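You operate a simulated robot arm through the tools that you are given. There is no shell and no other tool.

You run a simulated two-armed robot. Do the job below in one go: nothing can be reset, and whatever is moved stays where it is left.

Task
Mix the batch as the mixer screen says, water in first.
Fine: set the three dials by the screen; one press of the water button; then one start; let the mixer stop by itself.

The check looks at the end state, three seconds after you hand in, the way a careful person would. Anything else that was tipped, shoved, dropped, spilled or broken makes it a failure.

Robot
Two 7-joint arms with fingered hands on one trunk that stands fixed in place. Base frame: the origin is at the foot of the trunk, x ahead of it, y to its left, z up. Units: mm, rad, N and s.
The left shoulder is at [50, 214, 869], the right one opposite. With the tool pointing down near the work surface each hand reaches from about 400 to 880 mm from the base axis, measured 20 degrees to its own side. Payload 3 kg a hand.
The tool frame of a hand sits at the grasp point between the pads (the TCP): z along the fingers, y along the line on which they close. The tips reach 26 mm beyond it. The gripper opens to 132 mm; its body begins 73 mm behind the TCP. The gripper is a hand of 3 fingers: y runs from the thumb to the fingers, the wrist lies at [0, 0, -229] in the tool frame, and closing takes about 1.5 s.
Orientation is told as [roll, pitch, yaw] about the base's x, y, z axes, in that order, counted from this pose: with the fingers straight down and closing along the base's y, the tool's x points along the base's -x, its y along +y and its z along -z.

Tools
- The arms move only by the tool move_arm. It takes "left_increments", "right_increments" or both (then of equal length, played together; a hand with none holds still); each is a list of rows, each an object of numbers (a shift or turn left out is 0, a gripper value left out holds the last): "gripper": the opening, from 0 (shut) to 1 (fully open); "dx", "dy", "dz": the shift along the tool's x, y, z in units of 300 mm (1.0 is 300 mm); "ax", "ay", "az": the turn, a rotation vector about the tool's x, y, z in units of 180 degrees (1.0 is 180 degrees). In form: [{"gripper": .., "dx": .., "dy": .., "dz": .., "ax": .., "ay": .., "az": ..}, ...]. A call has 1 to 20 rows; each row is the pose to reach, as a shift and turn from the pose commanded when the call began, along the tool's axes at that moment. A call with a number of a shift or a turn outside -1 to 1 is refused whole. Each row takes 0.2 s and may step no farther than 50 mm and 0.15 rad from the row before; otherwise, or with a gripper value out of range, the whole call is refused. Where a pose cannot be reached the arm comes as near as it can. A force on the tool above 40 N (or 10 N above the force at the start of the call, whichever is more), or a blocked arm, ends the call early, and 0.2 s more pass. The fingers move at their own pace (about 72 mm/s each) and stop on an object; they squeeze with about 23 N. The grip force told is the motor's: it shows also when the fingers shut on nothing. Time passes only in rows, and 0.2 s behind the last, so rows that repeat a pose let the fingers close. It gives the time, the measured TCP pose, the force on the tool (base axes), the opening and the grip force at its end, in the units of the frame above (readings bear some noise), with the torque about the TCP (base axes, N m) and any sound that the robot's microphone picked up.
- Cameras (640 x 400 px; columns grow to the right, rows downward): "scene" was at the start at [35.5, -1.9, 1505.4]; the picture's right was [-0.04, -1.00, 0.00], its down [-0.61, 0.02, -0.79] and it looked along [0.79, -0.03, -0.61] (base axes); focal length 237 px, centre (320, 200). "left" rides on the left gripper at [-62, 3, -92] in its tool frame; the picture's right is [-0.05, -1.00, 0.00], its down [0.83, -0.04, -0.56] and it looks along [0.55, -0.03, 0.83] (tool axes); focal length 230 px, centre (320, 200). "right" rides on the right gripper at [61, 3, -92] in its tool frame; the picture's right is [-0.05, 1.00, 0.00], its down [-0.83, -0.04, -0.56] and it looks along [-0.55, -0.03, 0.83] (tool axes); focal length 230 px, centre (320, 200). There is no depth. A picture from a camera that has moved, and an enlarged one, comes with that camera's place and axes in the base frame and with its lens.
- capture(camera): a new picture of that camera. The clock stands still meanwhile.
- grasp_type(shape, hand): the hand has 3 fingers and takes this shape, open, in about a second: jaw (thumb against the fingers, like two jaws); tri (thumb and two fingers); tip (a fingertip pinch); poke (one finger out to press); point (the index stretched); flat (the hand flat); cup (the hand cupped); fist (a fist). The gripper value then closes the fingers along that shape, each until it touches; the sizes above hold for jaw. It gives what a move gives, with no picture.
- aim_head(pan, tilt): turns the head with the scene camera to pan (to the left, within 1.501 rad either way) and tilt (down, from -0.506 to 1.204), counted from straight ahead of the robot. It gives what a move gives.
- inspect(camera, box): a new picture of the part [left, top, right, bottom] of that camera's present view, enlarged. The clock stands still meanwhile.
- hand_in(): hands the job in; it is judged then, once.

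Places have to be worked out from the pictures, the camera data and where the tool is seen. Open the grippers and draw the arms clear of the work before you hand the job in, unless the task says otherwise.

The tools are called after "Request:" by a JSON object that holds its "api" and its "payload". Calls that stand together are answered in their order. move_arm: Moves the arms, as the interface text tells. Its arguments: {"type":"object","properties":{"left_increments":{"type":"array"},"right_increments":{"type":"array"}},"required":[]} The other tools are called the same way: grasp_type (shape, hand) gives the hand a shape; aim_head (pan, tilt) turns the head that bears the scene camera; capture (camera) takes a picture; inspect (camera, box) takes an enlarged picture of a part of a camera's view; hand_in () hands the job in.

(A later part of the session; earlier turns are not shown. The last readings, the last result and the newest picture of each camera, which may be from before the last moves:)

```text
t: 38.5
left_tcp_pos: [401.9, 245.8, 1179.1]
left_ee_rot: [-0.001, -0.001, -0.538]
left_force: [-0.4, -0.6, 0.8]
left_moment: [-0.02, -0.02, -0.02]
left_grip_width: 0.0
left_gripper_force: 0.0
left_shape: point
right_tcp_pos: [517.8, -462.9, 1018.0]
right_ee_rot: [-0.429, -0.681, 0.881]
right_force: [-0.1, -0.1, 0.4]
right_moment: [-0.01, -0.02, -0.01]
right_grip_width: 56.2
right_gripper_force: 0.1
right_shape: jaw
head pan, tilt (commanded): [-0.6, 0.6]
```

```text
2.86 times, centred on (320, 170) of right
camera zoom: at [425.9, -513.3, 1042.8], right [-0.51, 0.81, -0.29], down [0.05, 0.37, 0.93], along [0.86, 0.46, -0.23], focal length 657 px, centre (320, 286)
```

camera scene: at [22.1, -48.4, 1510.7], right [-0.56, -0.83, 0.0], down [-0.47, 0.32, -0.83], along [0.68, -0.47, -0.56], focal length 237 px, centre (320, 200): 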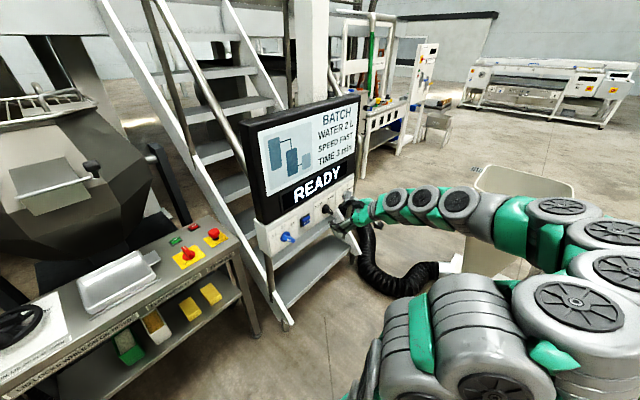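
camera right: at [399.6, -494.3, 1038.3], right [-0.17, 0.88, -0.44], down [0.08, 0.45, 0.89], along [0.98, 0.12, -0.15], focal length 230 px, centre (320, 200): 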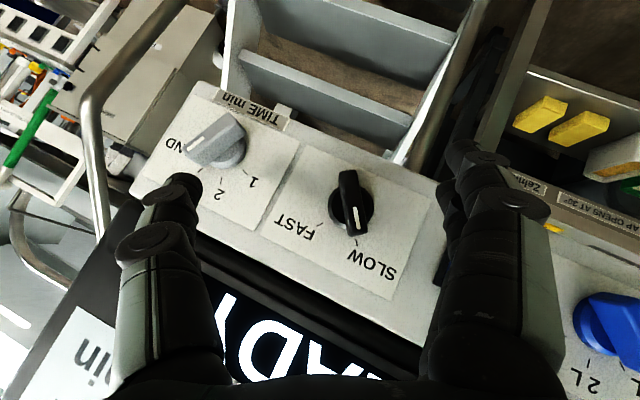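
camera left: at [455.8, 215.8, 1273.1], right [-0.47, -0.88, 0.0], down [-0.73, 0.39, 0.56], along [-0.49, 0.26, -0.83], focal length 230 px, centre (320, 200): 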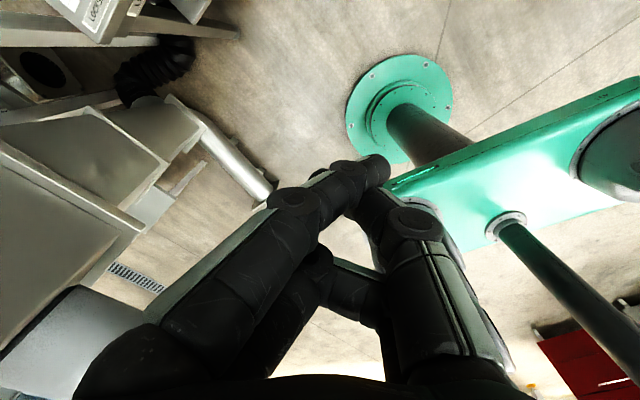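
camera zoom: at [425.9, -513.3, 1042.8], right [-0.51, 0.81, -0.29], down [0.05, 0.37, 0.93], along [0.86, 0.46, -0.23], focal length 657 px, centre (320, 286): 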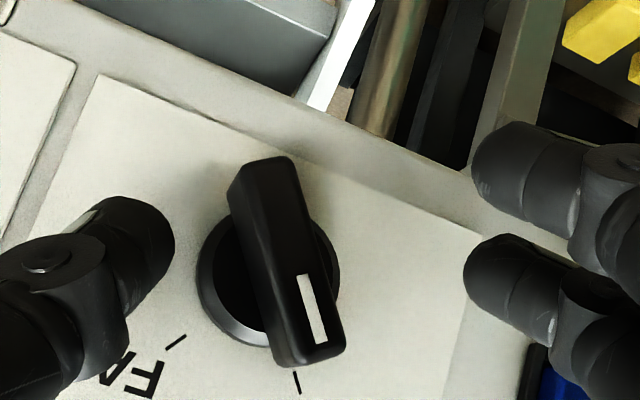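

Reached exactly, no flag. I make a dry run of the full 72-degree turn about the knob axis here in free air (tips stay over 35 mm from the panel) to see if all of it is reachable.

Request:
{"api": "move_arm", "payload": {"right_increments": [{"dx": 0.0027, "dy": -0.0047, "dz": 0.0002, "ax": -0.0252, "ay": -0.0129, "az": 0.0283}, {"dx": 0.0058, "dy": -0.0091, "dz": 0.001, "ax": -0.0503, "ay": -0.0259, "az": 0.0566}, {"dx": 0.0092, "dy": -0.0132, "dz": 0.0022, "ax": -0.0755, "ay": -0.0388, "az": 0.0848}, {"dx": 0.0129, "dy": -0.0168, "dz": 0.0038, "ax": -0.1006, "ay": -0.0517, "az": 0.1131}, {"dx": 0.0168, "dy": -0.02, "dz": 0.0059, "ax": -0.1258, "ay": -0.0647, "az": 0.1414}, {"dx": 0.0209, "dy": -0.0226, "dz": 0.0083, "ax": -0.151, "ay": -0.0776, "az": 0.1697}, {"dx": 0.0251, "dy": -0.0246, "dz": 0.0111, "ax": -0.1761, "ay": -0.0905, "az": 0.198}, {"dx": 0.0294, "dy": -0.026, "dz": 0.0142, "ax": -0.2013, "ay": -0.1034, "az": 0.2262}, {"dx": 0.0336, "dy": -0.0268, "dz": 0.0176, "ax": -0.2264, "ay": -0.1164, "az": 0.2545}, {"dx": 0.0377, "dy": -0.027, "dz": 0.0212, "ax": -0.2516, "ay": -0.1293, "az": 0.2828}]}}

Request:
{"api": "capture", "payload": {"camera": "right"}}

Request:
{"api": "capture", "payload": {"camera": "scene"}}

```text
t: 40.7
left_tcp_pos: [400.4, 245.9, 1179.5]
left_ee_rot: [-0.001, -0.001, -0.539]
left_force: [-0.4, 0.3, 0.2]
left_moment: [0.0, -0.01, -0.01]
left_grip_width: 0.0
left_gripper_force: 0.0
left_shape: point
right_tcp_pos: [522.0, -475.6, 1009.1]
right_ee_rot: [1.288, -0.678, -0.376]
right_force: [0.0, -0.1, 0.0]
right_moment: [0.02, -0.02, 0.02]
right_grip_width: 56.0
right_gripper_force: 0.1
right_shape: jaw
head pan, tilt (commanded): [-0.6, 0.6]
```

```text
taken
camera right: at [430.1, -532.7, 992.1], right [-0.42, 0.47, 0.78], down [0.34, -0.72, 0.61], along [0.84, 0.52, 0.15], focal length 230 px, centre (320, 200)
```

right: 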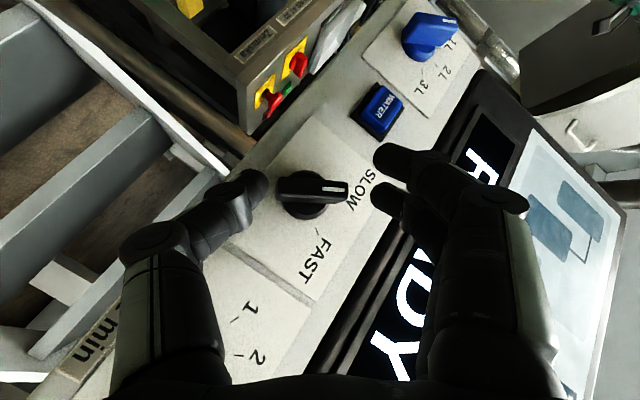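

```text
taken
camera scene: at [22.2, -48.5, 1510.7], right [-0.56, -0.83, 0.0], down [-0.47, 0.32, -0.83], along [0.68, -0.47, -0.56], focal length 237 px, centre (320, 200)
```

scene: 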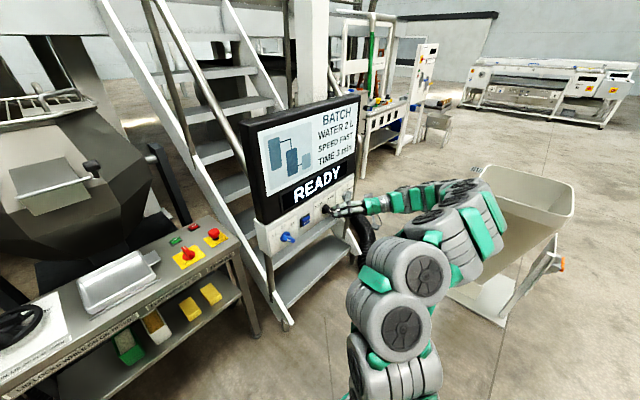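

The whole turn is reachable. I swing back to the start attitude the same way, then approach and grip.

Request:
{"api": "move_arm", "payload": {"right_increments": [{"dx": -0.0023, "dy": 0.0049, "dz": 0.0002, "ax": 0.0252, "ay": 0.0129, "az": -0.0283}, {"dx": -0.0041, "dy": 0.01, "dz": 0.001, "ax": 0.0503, "ay": 0.0259, "az": -0.0566}, {"dx": -0.0054, "dy": 0.0152, "dz": 0.0022, "ax": 0.0755, "ay": 0.0388, "az": -0.0848}, {"dx": -0.0062, "dy": 0.0203, "dz": 0.0038, "ax": 0.1006, "ay": 0.0517, "az": -0.1131}, {"dx": -0.0064, "dy": 0.0253, "dz": 0.0059, "ax": 0.1258, "ay": 0.0647, "az": -0.1414}, {"dx": -0.0062, "dy": 0.0302, "dz": 0.0083, "ax": 0.151, "ay": 0.0776, "az": -0.1697}, {"dx": -0.0054, "dy": 0.0348, "dz": 0.0111, "ax": 0.1761, "ay": 0.0905, "az": -0.198}, {"dx": -0.0041, "dy": 0.039, "dz": 0.0142, "ax": 0.2013, "ay": 0.1034, "az": -0.2262}, {"dx": -0.0023, "dy": 0.0429, "dz": 0.0176, "ax": 0.2264, "ay": 0.1164, "az": -0.2545}, {"dx": 0.0, "dy": 0.0463, "dz": 0.0212, "ax": 0.2516, "ay": 0.1293, "az": -0.2828}]}}

Request:
{"api": "inspect", "payload": {"camera": "right", "box": [220, 100, 420, 240]}}

```text
t: 42.9
left_tcp_pos: [401.5, 244.7, 1179.8]
left_ee_rot: [0.0, -0.001, -0.537]
left_force: [-0.2, 1.0, -0.9]
left_moment: [0.0, -0.01, 0.0]
left_grip_width: 0.1
left_gripper_force: 0.1
left_shape: point
right_tcp_pos: [518.4, -464.6, 1016.9]
right_ee_rot: [-0.432, -0.679, 0.88]
right_force: [-0.3, 0.8, 1.0]
right_moment: [-0.01, 0.02, -0.05]
right_grip_width: 55.6
right_gripper_force: 0.0
right_shape: jaw
head pan, tilt (commanded): [-0.6, 0.6]
```

```text
2.86 times, centred on (320, 170) of right
camera zoom: at [425.3, -514.0, 1043.2], right [-0.51, 0.81, -0.29], down [0.05, 0.37, 0.93], along [0.86, 0.46, -0.23], focal length 657 px, centre (320, 286)
```

zoom: 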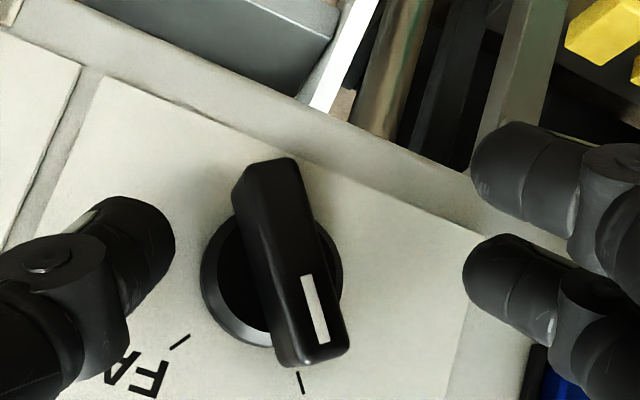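

The knob now sits at tool [-26, -13, 45]; a shift of about [-19, -10, +14] mm puts the handle centre between the finger tips. I advance and check.

Request:
{"api": "move_arm", "payload": {"right_increments": [{"gripper": 0.42, "dx": -0.021, "dy": -0.02, "dz": 0.01}, {"gripper": 0.42, "dx": -0.042, "dy": -0.032, "dz": 0.029}, {"gripper": 0.42, "dx": -0.063, "dy": -0.032, "dz": 0.0477}]}}

Request:
{"api": "inspect", "payload": {"camera": "right", "box": [220, 100, 420, 240]}}

Request:
{"api": "inspect", "payload": {"camera": "scene", "box": [310, 180, 370, 225]}}

```text
t: 43.7
left_tcp_pos: [401.1, 244.0, 1180.5]
left_ee_rot: [0.001, -0.001, -0.538]
left_force: [-0.1, 0.6, -0.3]
left_moment: [0.01, -0.02, 0.0]
left_grip_width: 0.2
left_gripper_force: 0.0
left_shape: point
right_tcp_pos: [543.2, -457.7, 1022.9]
right_ee_rot: [-0.429, -0.68, 0.882]
right_force: [-4.5, -2.3, 0.7]
right_moment: [-0.04, -0.03, -0.18]
right_grip_width: 55.7
right_gripper_force: 0.0
right_shape: jaw
head pan, tilt (commanded): [-0.6, 0.6]
```

```text
2.86 times, centred on (320, 170) of right
camera zoom: at [449.1, -508.0, 1047.7], right [-0.51, 0.81, -0.29], down [0.05, 0.37, 0.93], along [0.86, 0.46, -0.23], focal length 657 px, centre (320, 286)
```

zoom: 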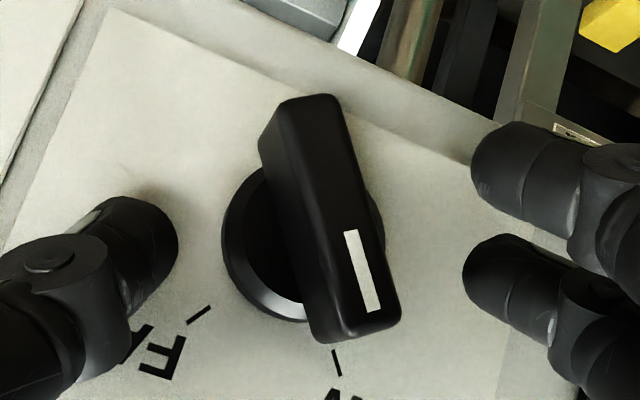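

```text
8.89 times, centred on (340, 202) of scene
camera zoom: at [22.0, -48.5, 1510.7], right [-0.57, -0.82, 0.0], down [-0.47, 0.32, -0.83], along [0.68, -0.47, -0.56], focal length 2109 px, centre (142, 178)
```

zoom: 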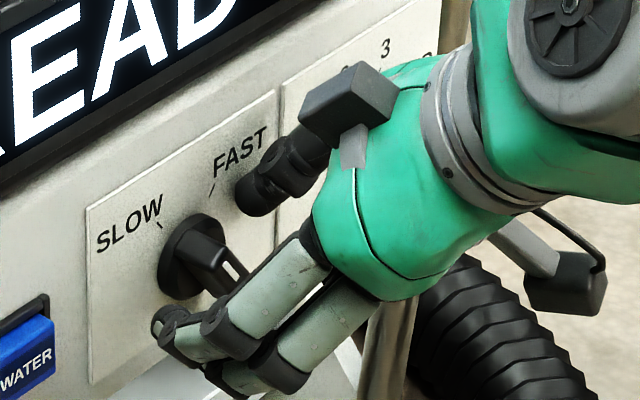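

A light 5 N contact shows the thumb tip already touches the panel plate because the closing line is slanted. I back off 5 mm, narrow the fingers, ease in again slightly and close.

Request:
{"api": "move_arm", "payload": {"right_increments": [{"gripper": 0.42, "dx": 0.0106, "dy": 0.0054, "dz": -0.0118}, {"gripper": 0.24, "dx": 0.0106, "dy": 0.0054, "dz": -0.0118}, {"gripper": 0.24, "dx": 0.0106, "dy": 0.0054, "dz": -0.0118}, {"gripper": 0.24, "dx": 0.0053, "dy": 0.0027, "dz": -0.0059}, {"gripper": 0.0, "dx": 0.0053, "dy": 0.0027, "dz": -0.0059}, {"gripper": 0.0, "dx": 0.0053, "dy": 0.0027, "dz": -0.0059}, {"gripper": 0.0, "dx": 0.0053, "dy": 0.0027, "dz": -0.0059}]}}

Request:
{"api": "inspect", "payload": {"camera": "right", "box": [220, 100, 420, 240]}}

Request:
{"api": "inspect", "payload": {"camera": "scene", "box": [310, 180, 370, 225]}}

```text
t: 45.3
left_tcp_pos: [402.3, 244.4, 1179.4]
left_ee_rot: [-0.002, -0.001, -0.539]
left_force: [0.3, -0.1, 0.1]
left_moment: [0.01, 0.01, 0.01]
left_grip_width: 0.3
left_gripper_force: 0.0
left_shape: point
right_tcp_pos: [539.3, -458.5, 1021.6]
right_ee_rot: [-0.427, -0.677, 0.879]
right_force: [-4.3, -5.1, -5.1]
right_moment: [-0.1, 0.11, -0.35]
right_grip_width: 15.5
right_gripper_force: 23.3
right_shape: jaw
head pan, tilt (commanded): [-0.6, 0.6]
```

```text
2.86 times, centred on (320, 170) of right
camera zoom: at [447.1, -508.3, 1047.3], right [-0.51, 0.81, -0.29], down [0.06, 0.37, 0.93], along [0.86, 0.46, -0.23], focal length 657 px, centre (320, 286)
```

zoom: 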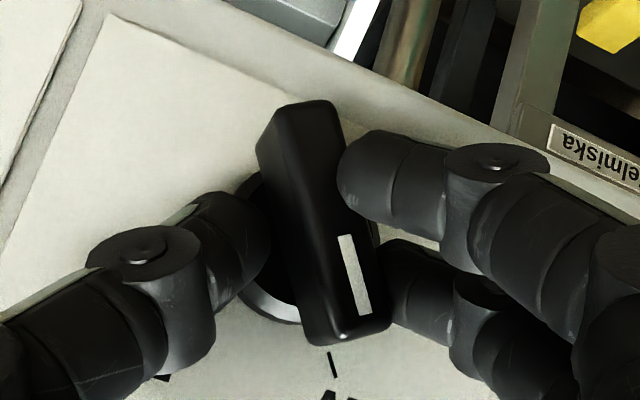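

```text
8.89 times, centred on (340, 202) of scene
camera zoom: at [22.1, -48.6, 1510.7], right [-0.57, -0.82, 0.0], down [-0.47, 0.32, -0.83], along [0.68, -0.47, -0.56], focal length 2109 px, centre (142, 178)
```

zoom: 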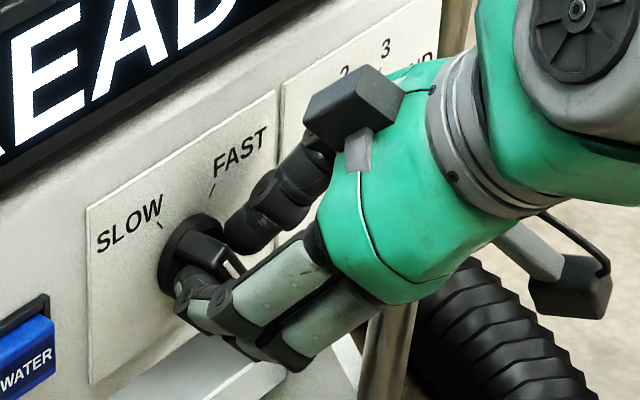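

The handle is gripped (15.5 mm, 23 N). I start the clockwise turn about the knob axis, first three steps (about 22 degrees).

Request:
{"api": "move_arm", "payload": {"right_increments": [{"gripper": 0.0, "dx": 0.0034, "dy": -0.006, "dz": 0.0003, "ax": -0.0252, "ay": -0.0129, "az": 0.0283}, {"gripper": 0.0, "dx": 0.0074, "dy": -0.0117, "dz": 0.0012, "ax": -0.0503, "ay": -0.0259, "az": 0.0566}, {"gripper": 0.0, "dx": 0.0118, "dy": -0.0169, "dz": 0.0027, "ax": -0.0755, "ay": -0.0388, "az": 0.0848}]}}

Request:
{"api": "inspect", "payload": {"camera": "right", "box": [220, 100, 420, 240]}}

Request:
{"api": "inspect", "payload": {"camera": "scene", "box": [310, 180, 370, 225]}}

```text
t: 46.1
left_tcp_pos: [401.3, 244.4, 1180.3]
left_ee_rot: [0.002, -0.002, -0.539]
left_force: [-0.5, -0.8, 1.0]
left_moment: [-0.01, 0.01, -0.05]
left_grip_width: 0.0
left_gripper_force: 0.0
left_shape: point
right_tcp_pos: [541.7, -464.9, 1020.9]
right_ee_rot: [0.044, -0.853, 0.547]
right_force: [-17.2, -6.0, -3.2]
right_moment: [-0.17, 0.38, -0.14]
right_grip_width: 15.1
right_gripper_force: 23.2
right_shape: jaw
head pan, tilt (commanded): [-0.6, 0.6]
```

```text
2.86 times, centred on (320, 170) of right
camera zoom: at [450.3, -522.2, 1035.2], right [-0.52, 0.85, 0.07], down [0.15, 0.01, 0.99], along [0.84, 0.52, -0.13], focal length 657 px, centre (320, 286)
```

zoom: 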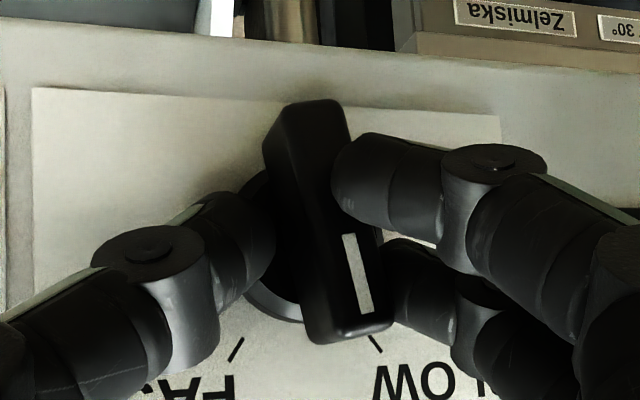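

```text
8.89 times, centred on (340, 202) of scene
camera zoom: at [21.8, -48.6, 1510.7], right [-0.57, -0.82, 0.0], down [-0.47, 0.32, -0.83], along [0.68, -0.47, -0.56], focal length 2109 px, centre (142, 178)
```

zoom: 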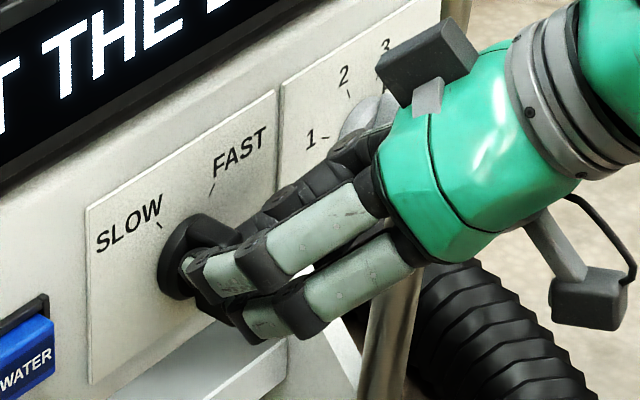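

The knob follows, and the screen now shows a "SET THE DI..." text, so it reads the dials live. The panel presses back 17 N, so I ease out 2 mm while turning another 29 degrees.

Request:
{"api": "move_arm", "payload": {"right_increments": [{"gripper": 0.0, "dx": 0.0076, "dy": -0.0038, "dz": -0.0044, "ax": -0.0252, "ay": -0.0129, "az": 0.0283}, {"gripper": 0.0, "dx": 0.0116, "dy": -0.0095, "dz": -0.0035, "ax": -0.0503, "ay": -0.0259, "az": 0.0566}, {"gripper": 0.0, "dx": 0.016, "dy": -0.0147, "dz": -0.002, "ax": -0.0755, "ay": -0.0388, "az": 0.0848}, {"gripper": 0.0, "dx": 0.0207, "dy": -0.0193, "dz": 0.0001, "ax": -0.1006, "ay": -0.0517, "az": 0.1131}]}}

Request:
{"api": "inspect", "payload": {"camera": "right", "box": [220, 100, 420, 240]}}

Request:
{"api": "inspect", "payload": {"camera": "scene", "box": [310, 180, 370, 225]}}

```text
t: 47.1
left_tcp_pos: [402.3, 245.5, 1179.4]
left_ee_rot: [0.0, -0.001, -0.538]
left_force: [0.4, -0.7, -0.3]
left_moment: [-0.02, -0.02, -0.03]
left_grip_width: 0.3
left_gripper_force: 0.0
left_shape: point
right_tcp_pos: [542.3, -470.8, 1016.8]
right_ee_rot: [0.819, -0.852, -0.047]
right_force: [-1.8, 2.6, -7.3]
right_moment: [-0.14, 0.37, -0.05]
right_grip_width: 14.1
right_gripper_force: 23.0
right_shape: jaw
head pan, tilt (commanded): [-0.6, 0.6]
```

```text
2.86 times, centred on (320, 170) of right
camera zoom: at [451.5, -530.9, 1012.9], right [-0.48, 0.71, 0.52], down [0.27, -0.45, 0.85], along [0.83, 0.55, 0.03], focal length 657 px, centre (320, 286)
```

zoom: 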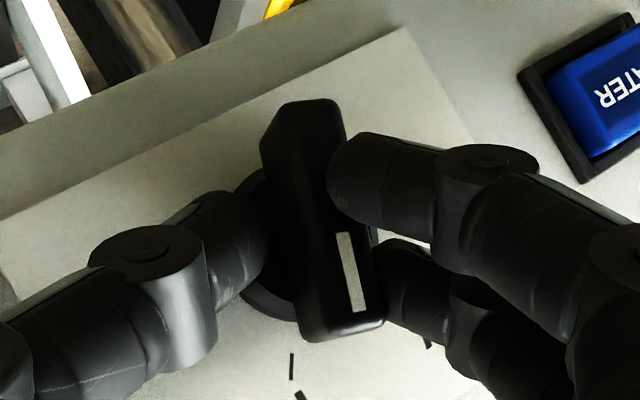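

```text
8.89 times, centred on (340, 202) of scene
camera zoom: at [22.2, -48.5, 1510.7], right [-0.56, -0.83, 0.0], down [-0.47, 0.32, -0.83], along [0.68, -0.47, -0.56], focal length 2109 px, centre (142, 178)
```

zoom: 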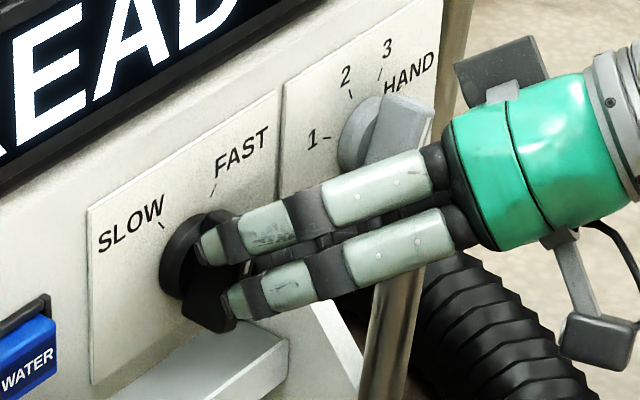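

READY is back as the pointer nears FAST, but comparing with the grip picture about 20 degrees remain to its tick. I turn those.

Request:
{"api": "move_arm", "payload": {"right_increments": [{"gripper": 0.0, "dx": 0.0034, "dy": -0.006, "dz": 0.0003, "ax": -0.0252, "ay": -0.0129, "az": 0.0283}, {"gripper": 0.0, "dx": 0.0074, "dy": -0.0117, "dz": 0.0012, "ax": -0.0503, "ay": -0.0259, "az": 0.0566}, {"gripper": 0.0, "dx": 0.0109, "dy": -0.0158, "dz": 0.0024, "ax": -0.0706, "ay": -0.0363, "az": 0.0793}]}}

Request:
{"api": "inspect", "payload": {"camera": "right", "box": [220, 100, 420, 240]}}

Request:
{"api": "inspect", "payload": {"camera": "scene", "box": [310, 180, 370, 225]}}

```text
t: 47.9
left_tcp_pos: [401.8, 245.7, 1179.3]
left_ee_rot: [0.003, -0.001, -0.54]
left_force: [0.2, -0.7, -0.5]
left_moment: [0.03, -0.03, -0.03]
left_grip_width: 0.0
left_gripper_force: 0.0
left_shape: point
right_tcp_pos: [541.4, -473.3, 1011.7]
right_ee_rot: [1.262, -0.693, -0.361]
right_force: [3.4, -1.1, -4.3]
right_moment: [-0.39, 0.16, -0.37]
right_grip_width: 13.7
right_gripper_force: 23.3
right_shape: jaw
head pan, tilt (commanded): [-0.6, 0.6]
```

```text
2.86 times, centred on (320, 170) of right
camera zoom: at [450.9, -531.0, 995.5], right [-0.42, 0.48, 0.77], down [0.33, -0.7, 0.63], along [0.84, 0.52, 0.14], focal length 657 px, centre (320, 286)
```

zoom: 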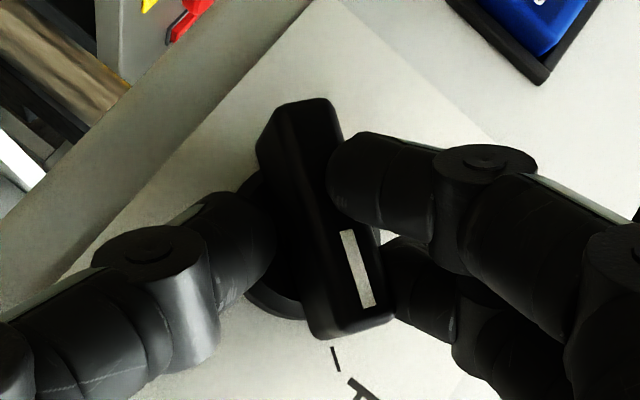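

```text
8.89 times, centred on (340, 202) of scene
camera zoom: at [22.2, -48.5, 1510.7], right [-0.56, -0.83, 0.0], down [-0.47, 0.32, -0.83], along [0.68, -0.47, -0.57], focal length 2109 px, centre (142, 178)
```

zoom: 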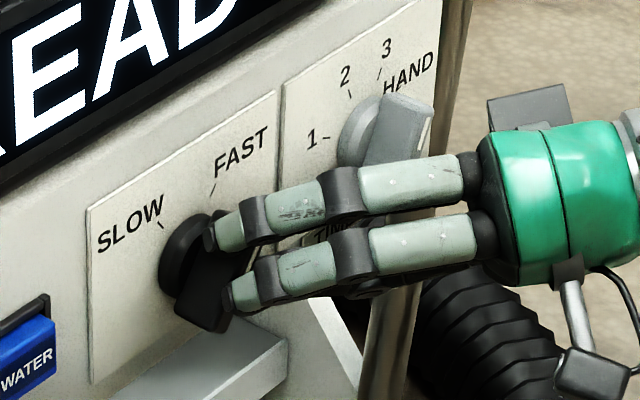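

The tick sits where the pointer was matched before, so the dial is at FAST. I open and back straight off.

Request:
{"api": "move_arm", "payload": {"right_increments": [{"gripper": 0.2}, {"gripper": 0.35}, {"gripper": 0.42}, {"gripper": 0.42}, {"gripper": 0.42, "dx": 0.042, "dy": 0.0215, "dz": -0.047}, {"gripper": 0.42, "dx": 0.084, "dy": 0.043, "dz": -0.0943}, {"gripper": 0.42, "dx": 0.126, "dy": 0.0646, "dz": -0.1414}]}}

Request:
{"api": "inspect", "payload": {"camera": "right", "box": [220, 100, 420, 240]}}

Request:
{"api": "inspect", "payload": {"camera": "scene", "box": [240, 90, 380, 230]}}

```text
t: 49.5
left_tcp_pos: [401.8, 246.0, 1181.1]
left_ee_rot: [0.002, 0.0, -0.538]
left_force: [-0.5, -0.1, 0.4]
left_moment: [0.01, 0.0, 0.01]
left_grip_width: 0.0
left_gripper_force: 0.0
left_shape: point
right_tcp_pos: [483.4, -488.6, 1012.7]
right_ee_rot: [1.26, -0.695, -0.358]
right_force: [-0.5, -0.3, 0.2]
right_moment: [0.02, 0.03, 0.03]
right_grip_width: 55.0
right_gripper_force: 0.1
right_shape: jaw
head pan, tilt (commanded): [-0.6, 0.6]
```

```text
2.86 times, centred on (320, 170) of right
camera zoom: at [391.9, -545.5, 996.0], right [-0.43, 0.49, 0.76], down [0.33, -0.7, 0.63], along [0.84, 0.52, 0.14], focal length 657 px, centre (320, 286)
```

zoom: 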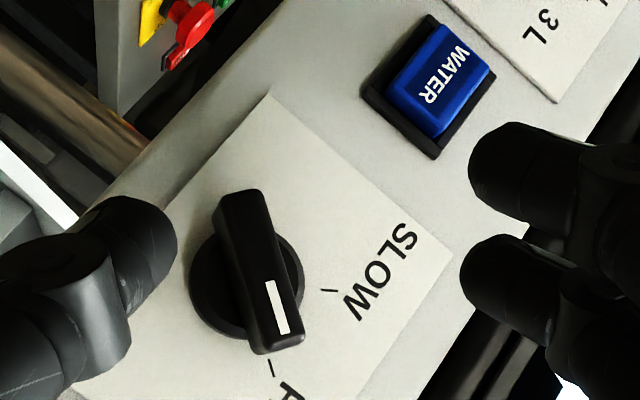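

```text
2.86 times, centred on (310, 160) of scene
camera zoom: at [22.1, -48.4, 1510.7], right [-0.56, -0.83, 0.0], down [-0.47, 0.32, -0.83], along [0.68, -0.47, -0.56], focal length 678 px, centre (349, 314)
```

zoom: 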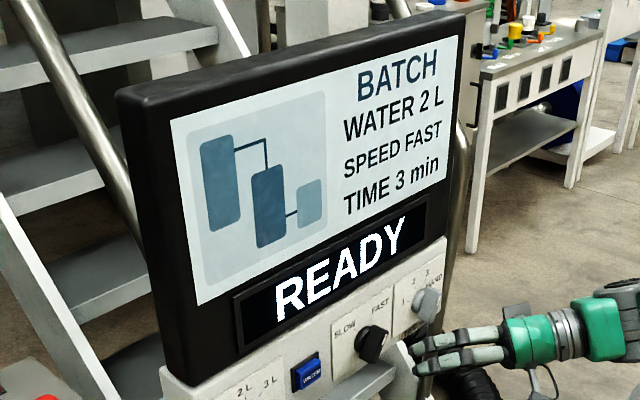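

All three screen lines are readable and the speed dial is on FAST. The water dial is best turned by the left arm; I draw the right hand back to the right, ready the left hand as a jaw and bring it over in front of the water dial's side, turning its yaw.

Request:
{"api": "move_arm", "payload": {"right_increments": [{"gripper": 0.42, "dx": -0.0297, "dy": -0.0028, "dz": -0.1405}, {"gripper": 0.42, "dx": -0.0594, "dy": -0.0055, "dz": -0.281}, {"gripper": 0.42, "dx": -0.089, "dy": -0.0083, "dz": -0.4215}, {"gripper": 0.42, "dx": -0.1187, "dy": -0.011, "dz": -0.562}]}}

Request:
{"api": "grasp_type", "payload": {"shape": "jaw", "hand": "left"}}

Request:
{"api": "move_arm", "payload": {"left_increments": [{"gripper": 0.42, "dx": -0.0816, "dy": -0.1177, "dz": 0.0095, "az": -0.0361}, {"gripper": 0.42, "dx": -0.1632, "dy": -0.2353, "dz": 0.019, "az": -0.0722}, {"gripper": 0.42, "dx": -0.2448, "dy": -0.353, "dz": 0.0286, "az": -0.1083}, {"gripper": 0.42, "dx": -0.3264, "dy": -0.4707, "dz": 0.0381, "az": -0.1444}, {"gripper": 0.42, "dx": -0.408, "dy": -0.5884, "dz": 0.0476, "az": -0.1805}, {"gripper": 0.42, "dx": -0.4896, "dy": -0.706, "dz": 0.0571, "az": -0.2166}, {"gripper": 0.42, "dx": -0.5712, "dy": -0.8237, "dz": 0.0667, "az": -0.2527}]}}

Request:
{"api": "capture", "payload": {"camera": "scene"}}

Request:
{"api": "capture", "payload": {"camera": "left"}}

```text
t: 50.5
left_tcp_pos: [402.6, 246.1, 1180.2]
left_ee_rot: [-0.001, 0.002, -0.54]
left_force: [0.9, 0.6, 0.1]
left_moment: [-0.02, 0.08, 0.01]
left_grip_width: 0.1
left_gripper_force: 0.1
left_shape: point
right_tcp_pos: [439.4, -597.0, 1048.1]
right_ee_rot: [1.257, -0.693, -0.357]
right_force: [0.6, 0.2, -0.3]
right_moment: [0.01, -0.02, 0.06]
right_grip_width: 55.3
right_gripper_force: 0.1
right_shape: jaw
right hand out of reach, approached as far as the arm can: row 3, 4
head pan, tilt (commanded): [-0.6, 0.6]
```

```text
t: 51.4
left_tcp_pos: [401.7, 245.6, 1179.6]
left_ee_rot: [0.0, 0.003, -0.54]
left_force: [0.6, -0.2, 0.1]
left_moment: [0.01, 0.02, 0.02]
left_grip_width: 94.9
left_gripper_force: 0.0
left_shape: jaw
right_tcp_pos: [439.0, -594.2, 1048.7]
right_ee_rot: [1.26, -0.696, -0.356]
right_force: [-0.4, 0.0, -0.1]
right_moment: [0.05, 0.0, 0.01]
right_grip_width: 55.1
right_gripper_force: 0.0
right_shape: jaw
head pan, tilt (commanded): [-0.6, 0.6]
```

```text
t: 53.0
left_tcp_pos: [421.9, -53.5, 1160.9]
left_ee_rot: [0.0, 0.002, 0.257]
left_force: [-1.2, -0.4, 0.8]
left_moment: [0.04, 0.03, 0.02]
left_grip_width: 22.2
left_gripper_force: 0.1
left_shape: jaw
right_tcp_pos: [437.9, -597.8, 1049.2]
right_ee_rot: [1.261, -0.696, -0.36]
right_force: [-0.6, 0.0, -0.1]
right_moment: [0.03, -0.02, 0.0]
right_grip_width: 55.3
right_gripper_force: 0.0
right_shape: jaw
head pan, tilt (commanded): [-0.6, 0.6]
```

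```text
taken
camera scene: at [22.2, -48.5, 1510.7], right [-0.56, -0.83, 0.0], down [-0.47, 0.32, -0.83], along [0.68, -0.47, -0.56], focal length 237 px, centre (320, 200)
```

scene: 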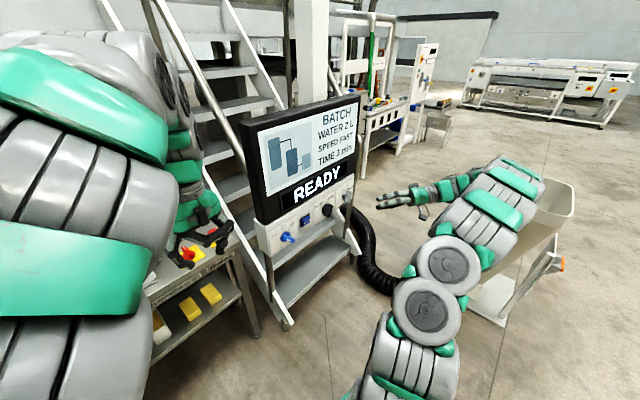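

```text
taken
camera left: at [480.3, -36.2, 1252.8], right [0.3, -0.95, 0.0], down [-0.79, -0.25, 0.56], along [-0.53, -0.17, -0.83], focal length 230 px, centre (320, 200)
```

left: 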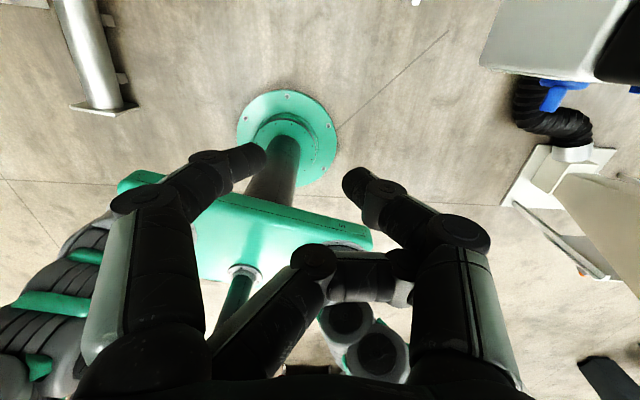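

The left gripper reads 22 mm and one finger still looks curled after the change of shape. I open it fully and look again.

Request:
{"api": "move_arm", "payload": {"left_increments": [{"gripper": 1.0}, {"gripper": 1.0}, {"gripper": 1.0}, {"gripper": 1.0}, {"gripper": 1.0}, {"gripper": 1.0}]}}

Request:
{"api": "capture", "payload": {"camera": "left"}}

```text
t: 54.4
left_tcp_pos: [421.0, -52.6, 1159.0]
left_ee_rot: [0.001, -0.001, 0.254]
left_force: [0.2, 0.5, -0.3]
left_moment: [-0.03, 0.0, 0.02]
left_grip_width: 95.0
left_gripper_force: 0.1
left_shape: jaw
right_tcp_pos: [438.3, -597.2, 1048.5]
right_ee_rot: [1.259, -0.694, -0.357]
right_force: [0.5, 0.3, 0.4]
right_moment: [0.01, 0.0, 0.02]
right_grip_width: 55.1
right_gripper_force: 0.1
right_shape: jaw
head pan, tilt (commanded): [-0.6, 0.6]
```

```text
taken
camera left: at [480.3, -35.7, 1253.0], right [0.3, -0.95, 0.0], down [-0.79, -0.25, 0.56], along [-0.53, -0.17, -0.83], focal length 230 px, centre (320, 200)
```

left: 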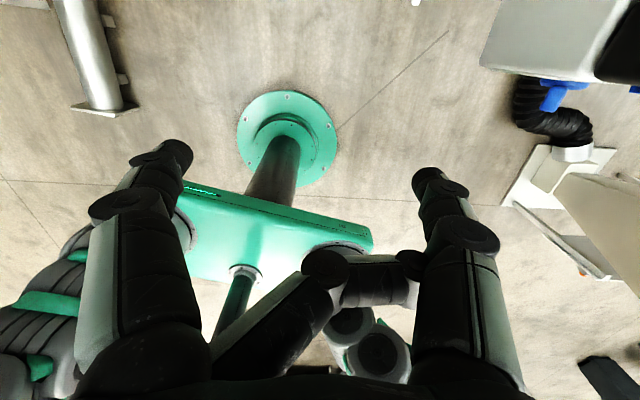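

Finger B of the left hand is hooked against the thumb after the point shape. I go back through point and poke, the way it came, before asking for the jaw again.

Request:
{"api": "grasp_type", "payload": {"shape": "point", "hand": "left"}}

Request:
{"api": "capture", "payload": {"camera": "left"}}

Request:
{"api": "grasp_type", "payload": {"shape": "poke", "hand": "left"}}

Request:
{"api": "capture", "payload": {"camera": "left"}}

Request:
{"api": "grasp_type", "payload": {"shape": "jaw", "hand": "left"}}

Request:
{"api": "capture", "payload": {"camera": "left"}}

```text
t: 55.3
left_tcp_pos: [421.8, -53.6, 1159.3]
left_ee_rot: [0.0, 0.0, 0.254]
left_force: [-0.6, -1.3, -0.8]
left_moment: [0.0, -0.01, -0.03]
left_grip_width: 0.1
left_gripper_force: 0.1
left_shape: point
right_tcp_pos: [438.0, -597.9, 1047.7]
right_ee_rot: [1.26, -0.697, -0.357]
right_force: [0.3, -0.6, -0.4]
right_moment: [-0.02, 0.02, 0.0]
right_grip_width: 55.3
right_gripper_force: 0.1
right_shape: jaw
head pan, tilt (commanded): [-0.6, 0.6]
```

```text
taken
camera left: at [480.2, -35.8, 1253.0], right [0.3, -0.95, 0.0], down [-0.79, -0.25, 0.56], along [-0.53, -0.17, -0.83], focal length 230 px, centre (320, 200)
```

left: 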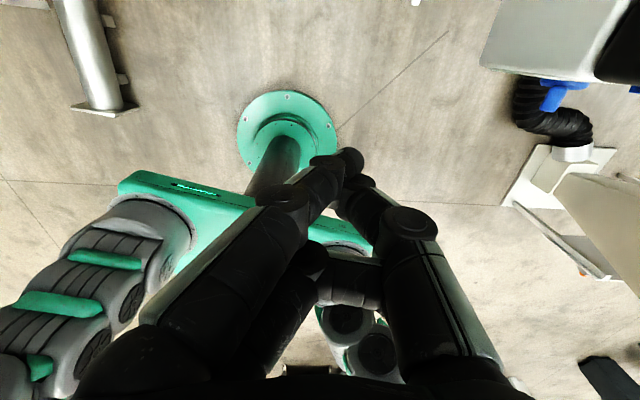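

```text
t: 56.2
left_tcp_pos: [422.5, -53.6, 1159.9]
left_ee_rot: [-0.001, 0.001, 0.253]
left_force: [-0.7, -0.4, 0.0]
left_moment: [0.03, -0.03, 0.0]
left_grip_width: 0.1
left_gripper_force: 0.2
left_shape: poke
right_tcp_pos: [437.6, -595.2, 1048.1]
right_ee_rot: [1.26, -0.693, -0.356]
right_force: [0.3, -0.3, -0.1]
right_moment: [-0.01, 0.0, -0.02]
right_grip_width: 55.7
right_gripper_force: 0.1
right_shape: jaw
head pan, tilt (commanded): [-0.6, 0.6]
```

```text
taken
camera left: at [480.2, -35.7, 1253.0], right [0.3, -0.95, 0.0], down [-0.79, -0.25, 0.56], along [-0.53, -0.17, -0.83], focal length 230 px, centre (320, 200)
```

left: 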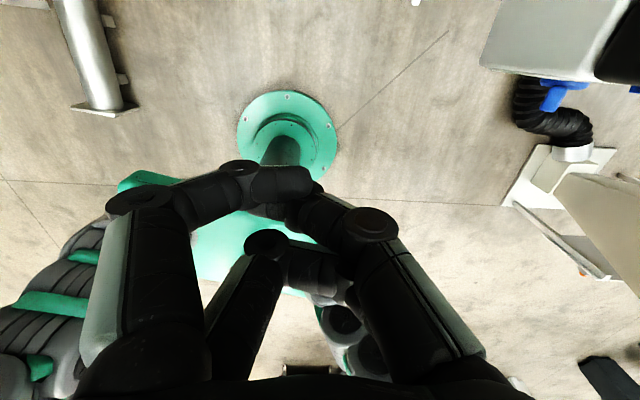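

```text
t: 57.1
left_tcp_pos: [422.7, -52.9, 1159.5]
left_ee_rot: [0.001, 0.0, 0.255]
left_force: [-0.2, 0.2, 1.0]
left_moment: [0.0, 0.02, -0.01]
left_grip_width: 95.1
left_gripper_force: 0.1
left_shape: jaw
right_tcp_pos: [437.5, -597.0, 1047.0]
right_ee_rot: [1.259, -0.695, -0.359]
right_force: [-0.4, 0.1, 0.7]
right_moment: [0.01, -0.01, -0.01]
right_grip_width: 55.4
right_gripper_force: 0.0
right_shape: jaw
head pan, tilt (commanded): [-0.6, 0.6]
```

```text
taken
camera left: at [480.3, -35.7, 1253.0], right [0.3, -0.95, 0.0], down [-0.79, -0.25, 0.56], along [-0.53, -0.17, -0.83], focal length 230 px, centre (320, 200)
```

left: 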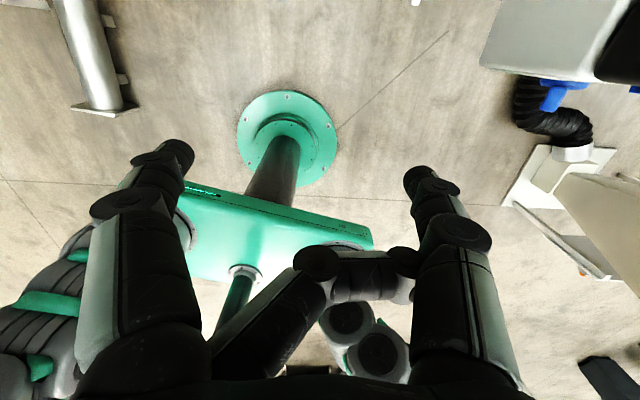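

Finger B is still caught behind the thumb. I try closing the jaw fully to slacken it, so that the finger can straighten, then look.

Request:
{"api": "move_arm", "payload": {"left_increments": [{"gripper": 0.0}, {"gripper": 0.0}, {"gripper": 0.0}, {"gripper": 0.0}, {"gripper": 0.0}, {"gripper": 0.0}, {"gripper": 0.0}, {"gripper": 0.0}]}}

Request:
{"api": "capture", "payload": {"camera": "left"}}

Request:
{"api": "grasp_type", "payload": {"shape": "fist", "hand": "left"}}

Request:
{"api": "capture", "payload": {"camera": "left"}}

```text
t: 58.9
left_tcp_pos: [421.9, -54.5, 1158.6]
left_ee_rot: [0.0, 0.0, 0.254]
left_force: [-0.2, 0.7, 0.2]
left_moment: [0.0, 0.0, 0.02]
left_grip_width: 0.2
left_gripper_force: 23.7
left_shape: jaw
right_tcp_pos: [438.1, -597.2, 1047.0]
right_ee_rot: [1.261, -0.695, -0.358]
right_force: [-0.4, 0.2, -0.1]
right_moment: [0.0, -0.01, -0.01]
right_grip_width: 55.1
right_gripper_force: 0.0
right_shape: jaw
head pan, tilt (commanded): [-0.6, 0.6]
```

```text
taken
camera left: at [480.2, -35.7, 1253.0], right [0.3, -0.95, 0.0], down [-0.79, -0.25, 0.56], along [-0.53, -0.17, -0.83], focal length 230 px, centre (320, 200)
```

left: 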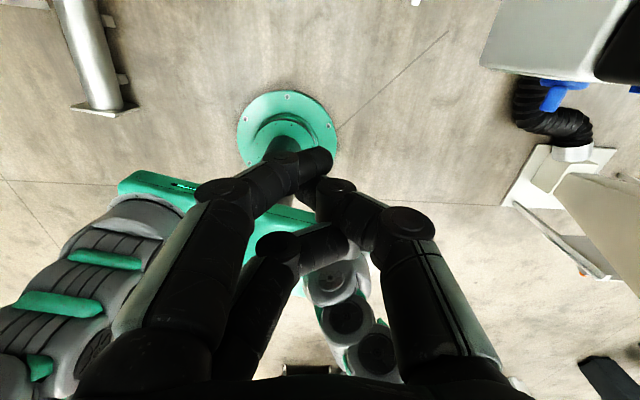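

```text
t: 59.8
left_tcp_pos: [422.5, -53.5, 1160.4]
left_ee_rot: [0.0, 0.0, 0.254]
left_force: [-0.6, -1.0, 0.0]
left_moment: [0.0, 0.0, 0.04]
left_grip_width: 0.0
left_gripper_force: 0.0
left_shape: fist
right_tcp_pos: [437.5, -596.9, 1048.2]
right_ee_rot: [1.26, -0.696, -0.358]
right_force: [0.2, 0.5, -0.3]
right_moment: [-0.02, -0.01, -0.01]
right_grip_width: 55.2
right_gripper_force: 0.1
right_shape: jaw
head pan, tilt (commanded): [-0.6, 0.6]
```

```text
taken
camera left: at [480.2, -35.8, 1253.0], right [0.3, -0.95, 0.0], down [-0.79, -0.25, 0.56], along [-0.53, -0.17, -0.83], focal length 230 px, centre (320, 200)
```

left: 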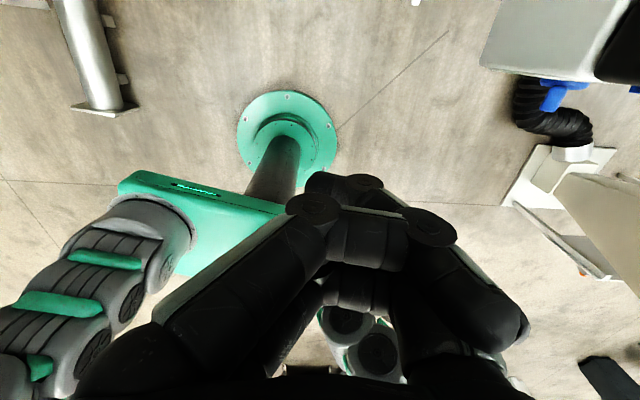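

I try opening from the fist to see whether that frees finger B.

Request:
{"api": "grasp_type", "payload": {"shape": "flat", "hand": "left"}}

Request:
{"api": "capture", "payload": {"camera": "left"}}

Request:
{"api": "grasp_type", "payload": {"shape": "tri", "hand": "left"}}

Request:
{"api": "capture", "payload": {"camera": "left"}}

```text
t: 60.7
left_tcp_pos: [421.7, -53.9, 1159.0]
left_ee_rot: [0.001, -0.001, 0.257]
left_force: [-0.7, -0.9, 0.0]
left_moment: [0.01, -0.02, 0.03]
left_grip_width: 126.2
left_gripper_force: 0.1
left_shape: flat
right_tcp_pos: [437.6, -596.6, 1048.1]
right_ee_rot: [1.261, -0.694, -0.359]
right_force: [0.7, 0.0, 1.1]
right_moment: [0.01, 0.0, 0.03]
right_grip_width: 55.4
right_gripper_force: 0.0
right_shape: jaw
head pan, tilt (commanded): [-0.6, 0.6]
```

```text
taken
camera left: at [480.2, -35.7, 1253.0], right [0.3, -0.95, 0.0], down [-0.79, -0.25, 0.56], along [-0.53, -0.17, -0.83], focal length 230 px, centre (320, 200)
```

left: 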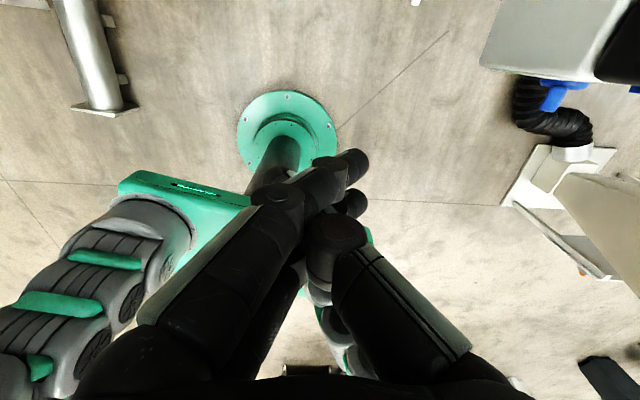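

```text
t: 61.6
left_tcp_pos: [422.1, -54.3, 1159.6]
left_ee_rot: [-0.001, 0.0, 0.255]
left_force: [0.3, -0.8, 0.0]
left_moment: [-0.01, -0.04, 0.01]
left_grip_width: 0.0
left_gripper_force: 0.1
left_shape: tri
right_tcp_pos: [438.2, -597.8, 1047.7]
right_ee_rot: [1.26, -0.695, -0.358]
right_force: [-0.1, 0.9, -0.5]
right_moment: [-0.01, 0.03, 0.03]
right_grip_width: 55.2
right_gripper_force: 0.2
right_shape: jaw
head pan, tilt (commanded): [-0.6, 0.6]
```

```text
taken
camera left: at [480.2, -35.7, 1253.0], right [0.3, -0.95, 0.0], down [-0.79, -0.25, 0.56], along [-0.53, -0.17, -0.83], focal length 230 px, centre (320, 200)
```

left: 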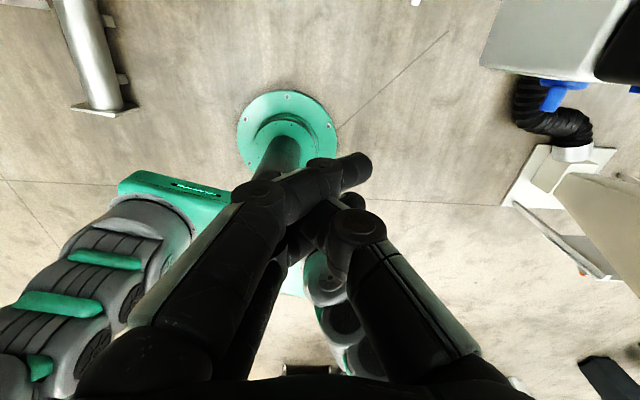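

In the flat shape finger B came straight and free. Now I ask for the jaw.

Request:
{"api": "grasp_type", "payload": {"shape": "jaw", "hand": "left"}}

Request:
{"api": "capture", "payload": {"camera": "left"}}

```text
t: 62.5
left_tcp_pos: [421.6, -53.4, 1160.0]
left_ee_rot: [0.001, -0.001, 0.256]
left_force: [-0.4, 0.4, -0.2]
left_moment: [0.01, -0.03, -0.04]
left_grip_width: 0.0
left_gripper_force: 0.1
left_shape: jaw
right_tcp_pos: [437.5, -597.9, 1048.3]
right_ee_rot: [1.259, -0.695, -0.359]
right_force: [0.5, -0.4, 0.0]
right_moment: [0.0, 0.02, 0.0]
right_grip_width: 55.1
right_gripper_force: 0.1
right_shape: jaw
head pan, tilt (commanded): [-0.6, 0.6]
```

```text
taken
camera left: at [480.2, -35.8, 1253.0], right [0.3, -0.95, 0.0], down [-0.79, -0.25, 0.56], along [-0.53, -0.17, -0.83], focal length 230 px, centre (320, 200)
```

left: 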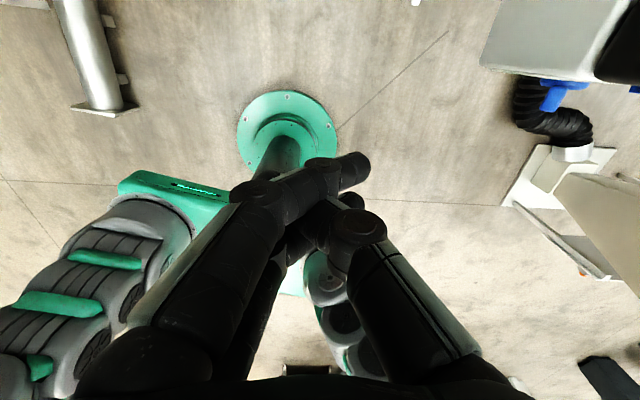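

The thumb and fingers still look crossed. I command the jaw fully open and look.

Request:
{"api": "move_arm", "payload": {"left_increments": [{"gripper": 1.0}, {"gripper": 1.0}, {"gripper": 1.0}, {"gripper": 1.0}, {"gripper": 1.0}, {"gripper": 1.0}, {"gripper": 1.0}]}}

Request:
{"api": "capture", "payload": {"camera": "left"}}

Request:
{"api": "inspect", "payload": {"camera": "scene", "box": [150, 190, 260, 290]}}

```text
t: 64.1
left_tcp_pos: [422.1, -53.1, 1159.8]
left_ee_rot: [-0.002, -0.001, 0.255]
left_force: [-0.1, -0.1, -0.1]
left_moment: [0.0, -0.02, 0.01]
left_grip_width: 132.1
left_gripper_force: 0.0
left_shape: jaw
right_tcp_pos: [437.3, -596.6, 1049.4]
right_ee_rot: [1.261, -0.695, -0.357]
right_force: [-0.1, -0.6, 0.1]
right_moment: [0.0, 0.01, 0.0]
right_grip_width: 55.1
right_gripper_force: 0.0
right_shape: jaw
head pan, tilt (commanded): [-0.6, 0.6]
```

```text
taken
camera left: at [480.2, -35.8, 1253.0], right [0.3, -0.95, 0.0], down [-0.79, -0.25, 0.56], along [-0.53, -0.17, -0.83], focal length 230 px, centre (320, 200)
```

left: 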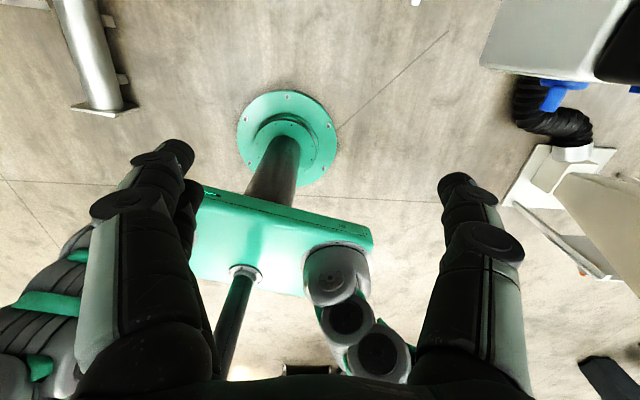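

```text
4.00 times, centred on (205, 240) of scene
camera zoom: at [22.1, -48.4, 1510.7], right [-0.56, -0.83, 0.0], down [-0.47, 0.32, -0.83], along [0.68, -0.47, -0.56], focal length 949 px, centre (780, 40)
```

zoom: 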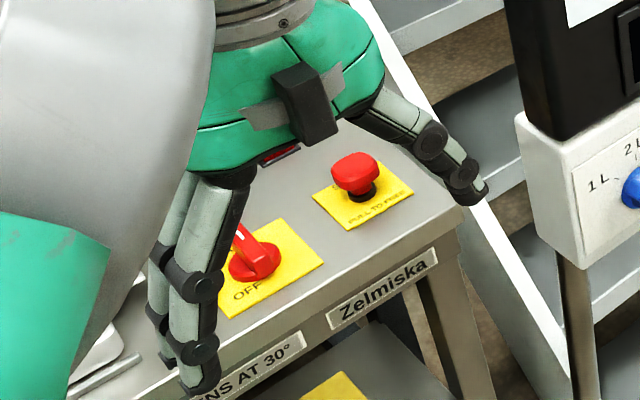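

The left hand is free again with a normal 132 mm opening. Now I swing it to the water dial at about 100 mm stand-off, tilted 45 degrees along the handle's direction (-45 degrees).

Request:
{"api": "move_arm", "payload": {"left_increments": [{"gripper": 0.42, "dx": 0.02025, "dy": -0.0925, "dz": 0.06, "ax": 0.0296, "ay": -0.0296, "az": -0.0122}, {"gripper": 0.42, "dx": 0.0405, "dy": -0.1849, "dz": 0.12, "ax": 0.0592, "ay": -0.0592, "az": -0.0245}, {"gripper": 0.42, "dx": 0.06075, "dy": -0.2774, "dz": 0.18, "ax": 0.0888, "ay": -0.0888, "az": -0.0367}, {"gripper": 0.42, "dx": 0.081, "dy": -0.3699, "dz": 0.24, "ax": 0.1184, "ay": -0.1183, "az": -0.049}, {"gripper": 0.42, "dx": 0.10125, "dy": -0.4623, "dz": 0.3, "ax": 0.148, "ay": -0.1479, "az": -0.0612}, {"gripper": 0.42, "dx": 0.1215, "dy": -0.5548, "dz": 0.36, "ax": 0.1776, "ay": -0.1775, "az": -0.0734}, {"gripper": 0.42, "dx": 0.14175, "dy": -0.6472, "dz": 0.42, "ax": 0.2072, "ay": -0.2071, "az": -0.0857}, {"gripper": 0.42, "dx": 0.162, "dy": -0.7397, "dz": 0.48, "ax": 0.2368, "ay": -0.2367, "az": -0.0979}]}}

Request:
{"api": "capture", "payload": {"camera": "scene"}}

Request:
{"api": "capture", "payload": {"camera": "left"}}

```text
t: 65.5
left_tcp_pos: [482.4, -165.0, 1055.2]
left_ee_rot: [-0.649, -0.282, 0.815]
left_force: [-0.5, -0.4, -0.3]
left_moment: [-0.02, -0.03, -0.02]
left_grip_width: 55.6
left_gripper_force: 0.1
left_shape: jaw
right_tcp_pos: [438.1, -597.4, 1048.7]
right_ee_rot: [1.258, -0.695, -0.358]
right_force: [0.0, -0.2, -0.5]
right_moment: [0.01, -0.01, 0.02]
right_grip_width: 55.2
right_gripper_force: 0.0
right_shape: jaw
head pan, tilt (commanded): [-0.6, 0.6]
stopped in row 6 (left hand): the arm was blocked; the commanded pose is now the measured one
```

```text
taken
camera scene: at [22.1, -48.4, 1510.7], right [-0.56, -0.83, 0.0], down [-0.47, 0.32, -0.83], along [0.68, -0.47, -0.56], focal length 237 px, centre (320, 200)
```

scene: 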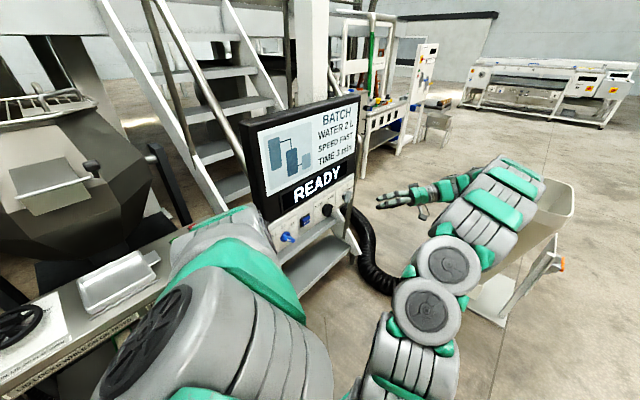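

```text
taken
camera left: at [466.8, -97.6, 1142.9], right [0.5, -0.63, 0.6], down [-0.86, -0.47, 0.22], along [0.14, -0.62, -0.77], focal length 230 px, centre (320, 200)
```

left: 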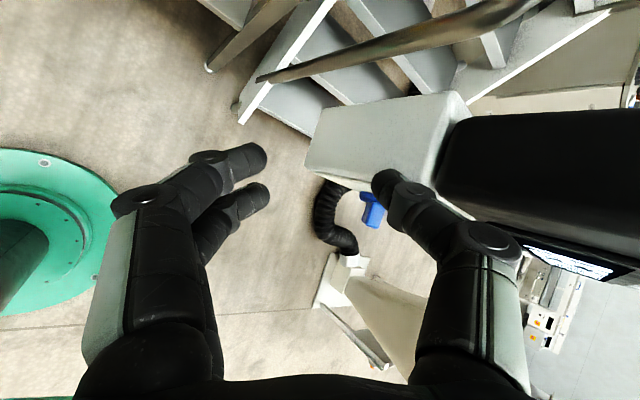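

The left arm was blocked with no force at the tool, so a link likely met something, perhaps the right arm or trunk. I look down at the arms near the trunk.

Request:
{"api": "aim_head", "payload": {"pan": -0.2, "tilt": 1.15}}

Request:
{"api": "capture", "payload": {"camera": "scene"}}

```text
t: 66.5
left_tcp_pos: [481.7, -168.7, 1055.0]
left_ee_rot: [-0.65, -0.273, 0.814]
left_force: [0.5, -0.7, 0.1]
left_moment: [0.01, 0.0, -0.04]
left_grip_width: 55.4
left_gripper_force: 0.1
left_shape: jaw
right_tcp_pos: [437.8, -596.2, 1047.3]
right_ee_rot: [1.26, -0.695, -0.359]
right_force: [-1.1, 0.3, 0.2]
right_moment: [-0.01, 0.0, 0.01]
right_grip_width: 55.3
right_gripper_force: 0.0
right_shape: jaw
head pan, tilt (commanded): [-0.201, 1.15]
```

```text
taken
camera scene: at [7.6, -10.4, 1469.0], right [-0.2, -0.98, 0.0], down [-0.89, 0.18, -0.41], along [0.4, -0.08, -0.91], focal length 237 px, centre (320, 200)
```

scene: 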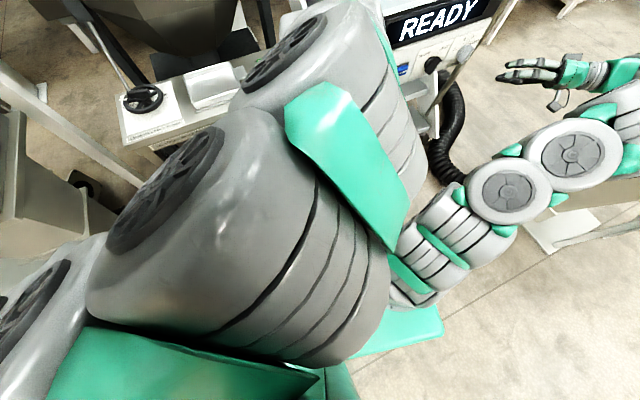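

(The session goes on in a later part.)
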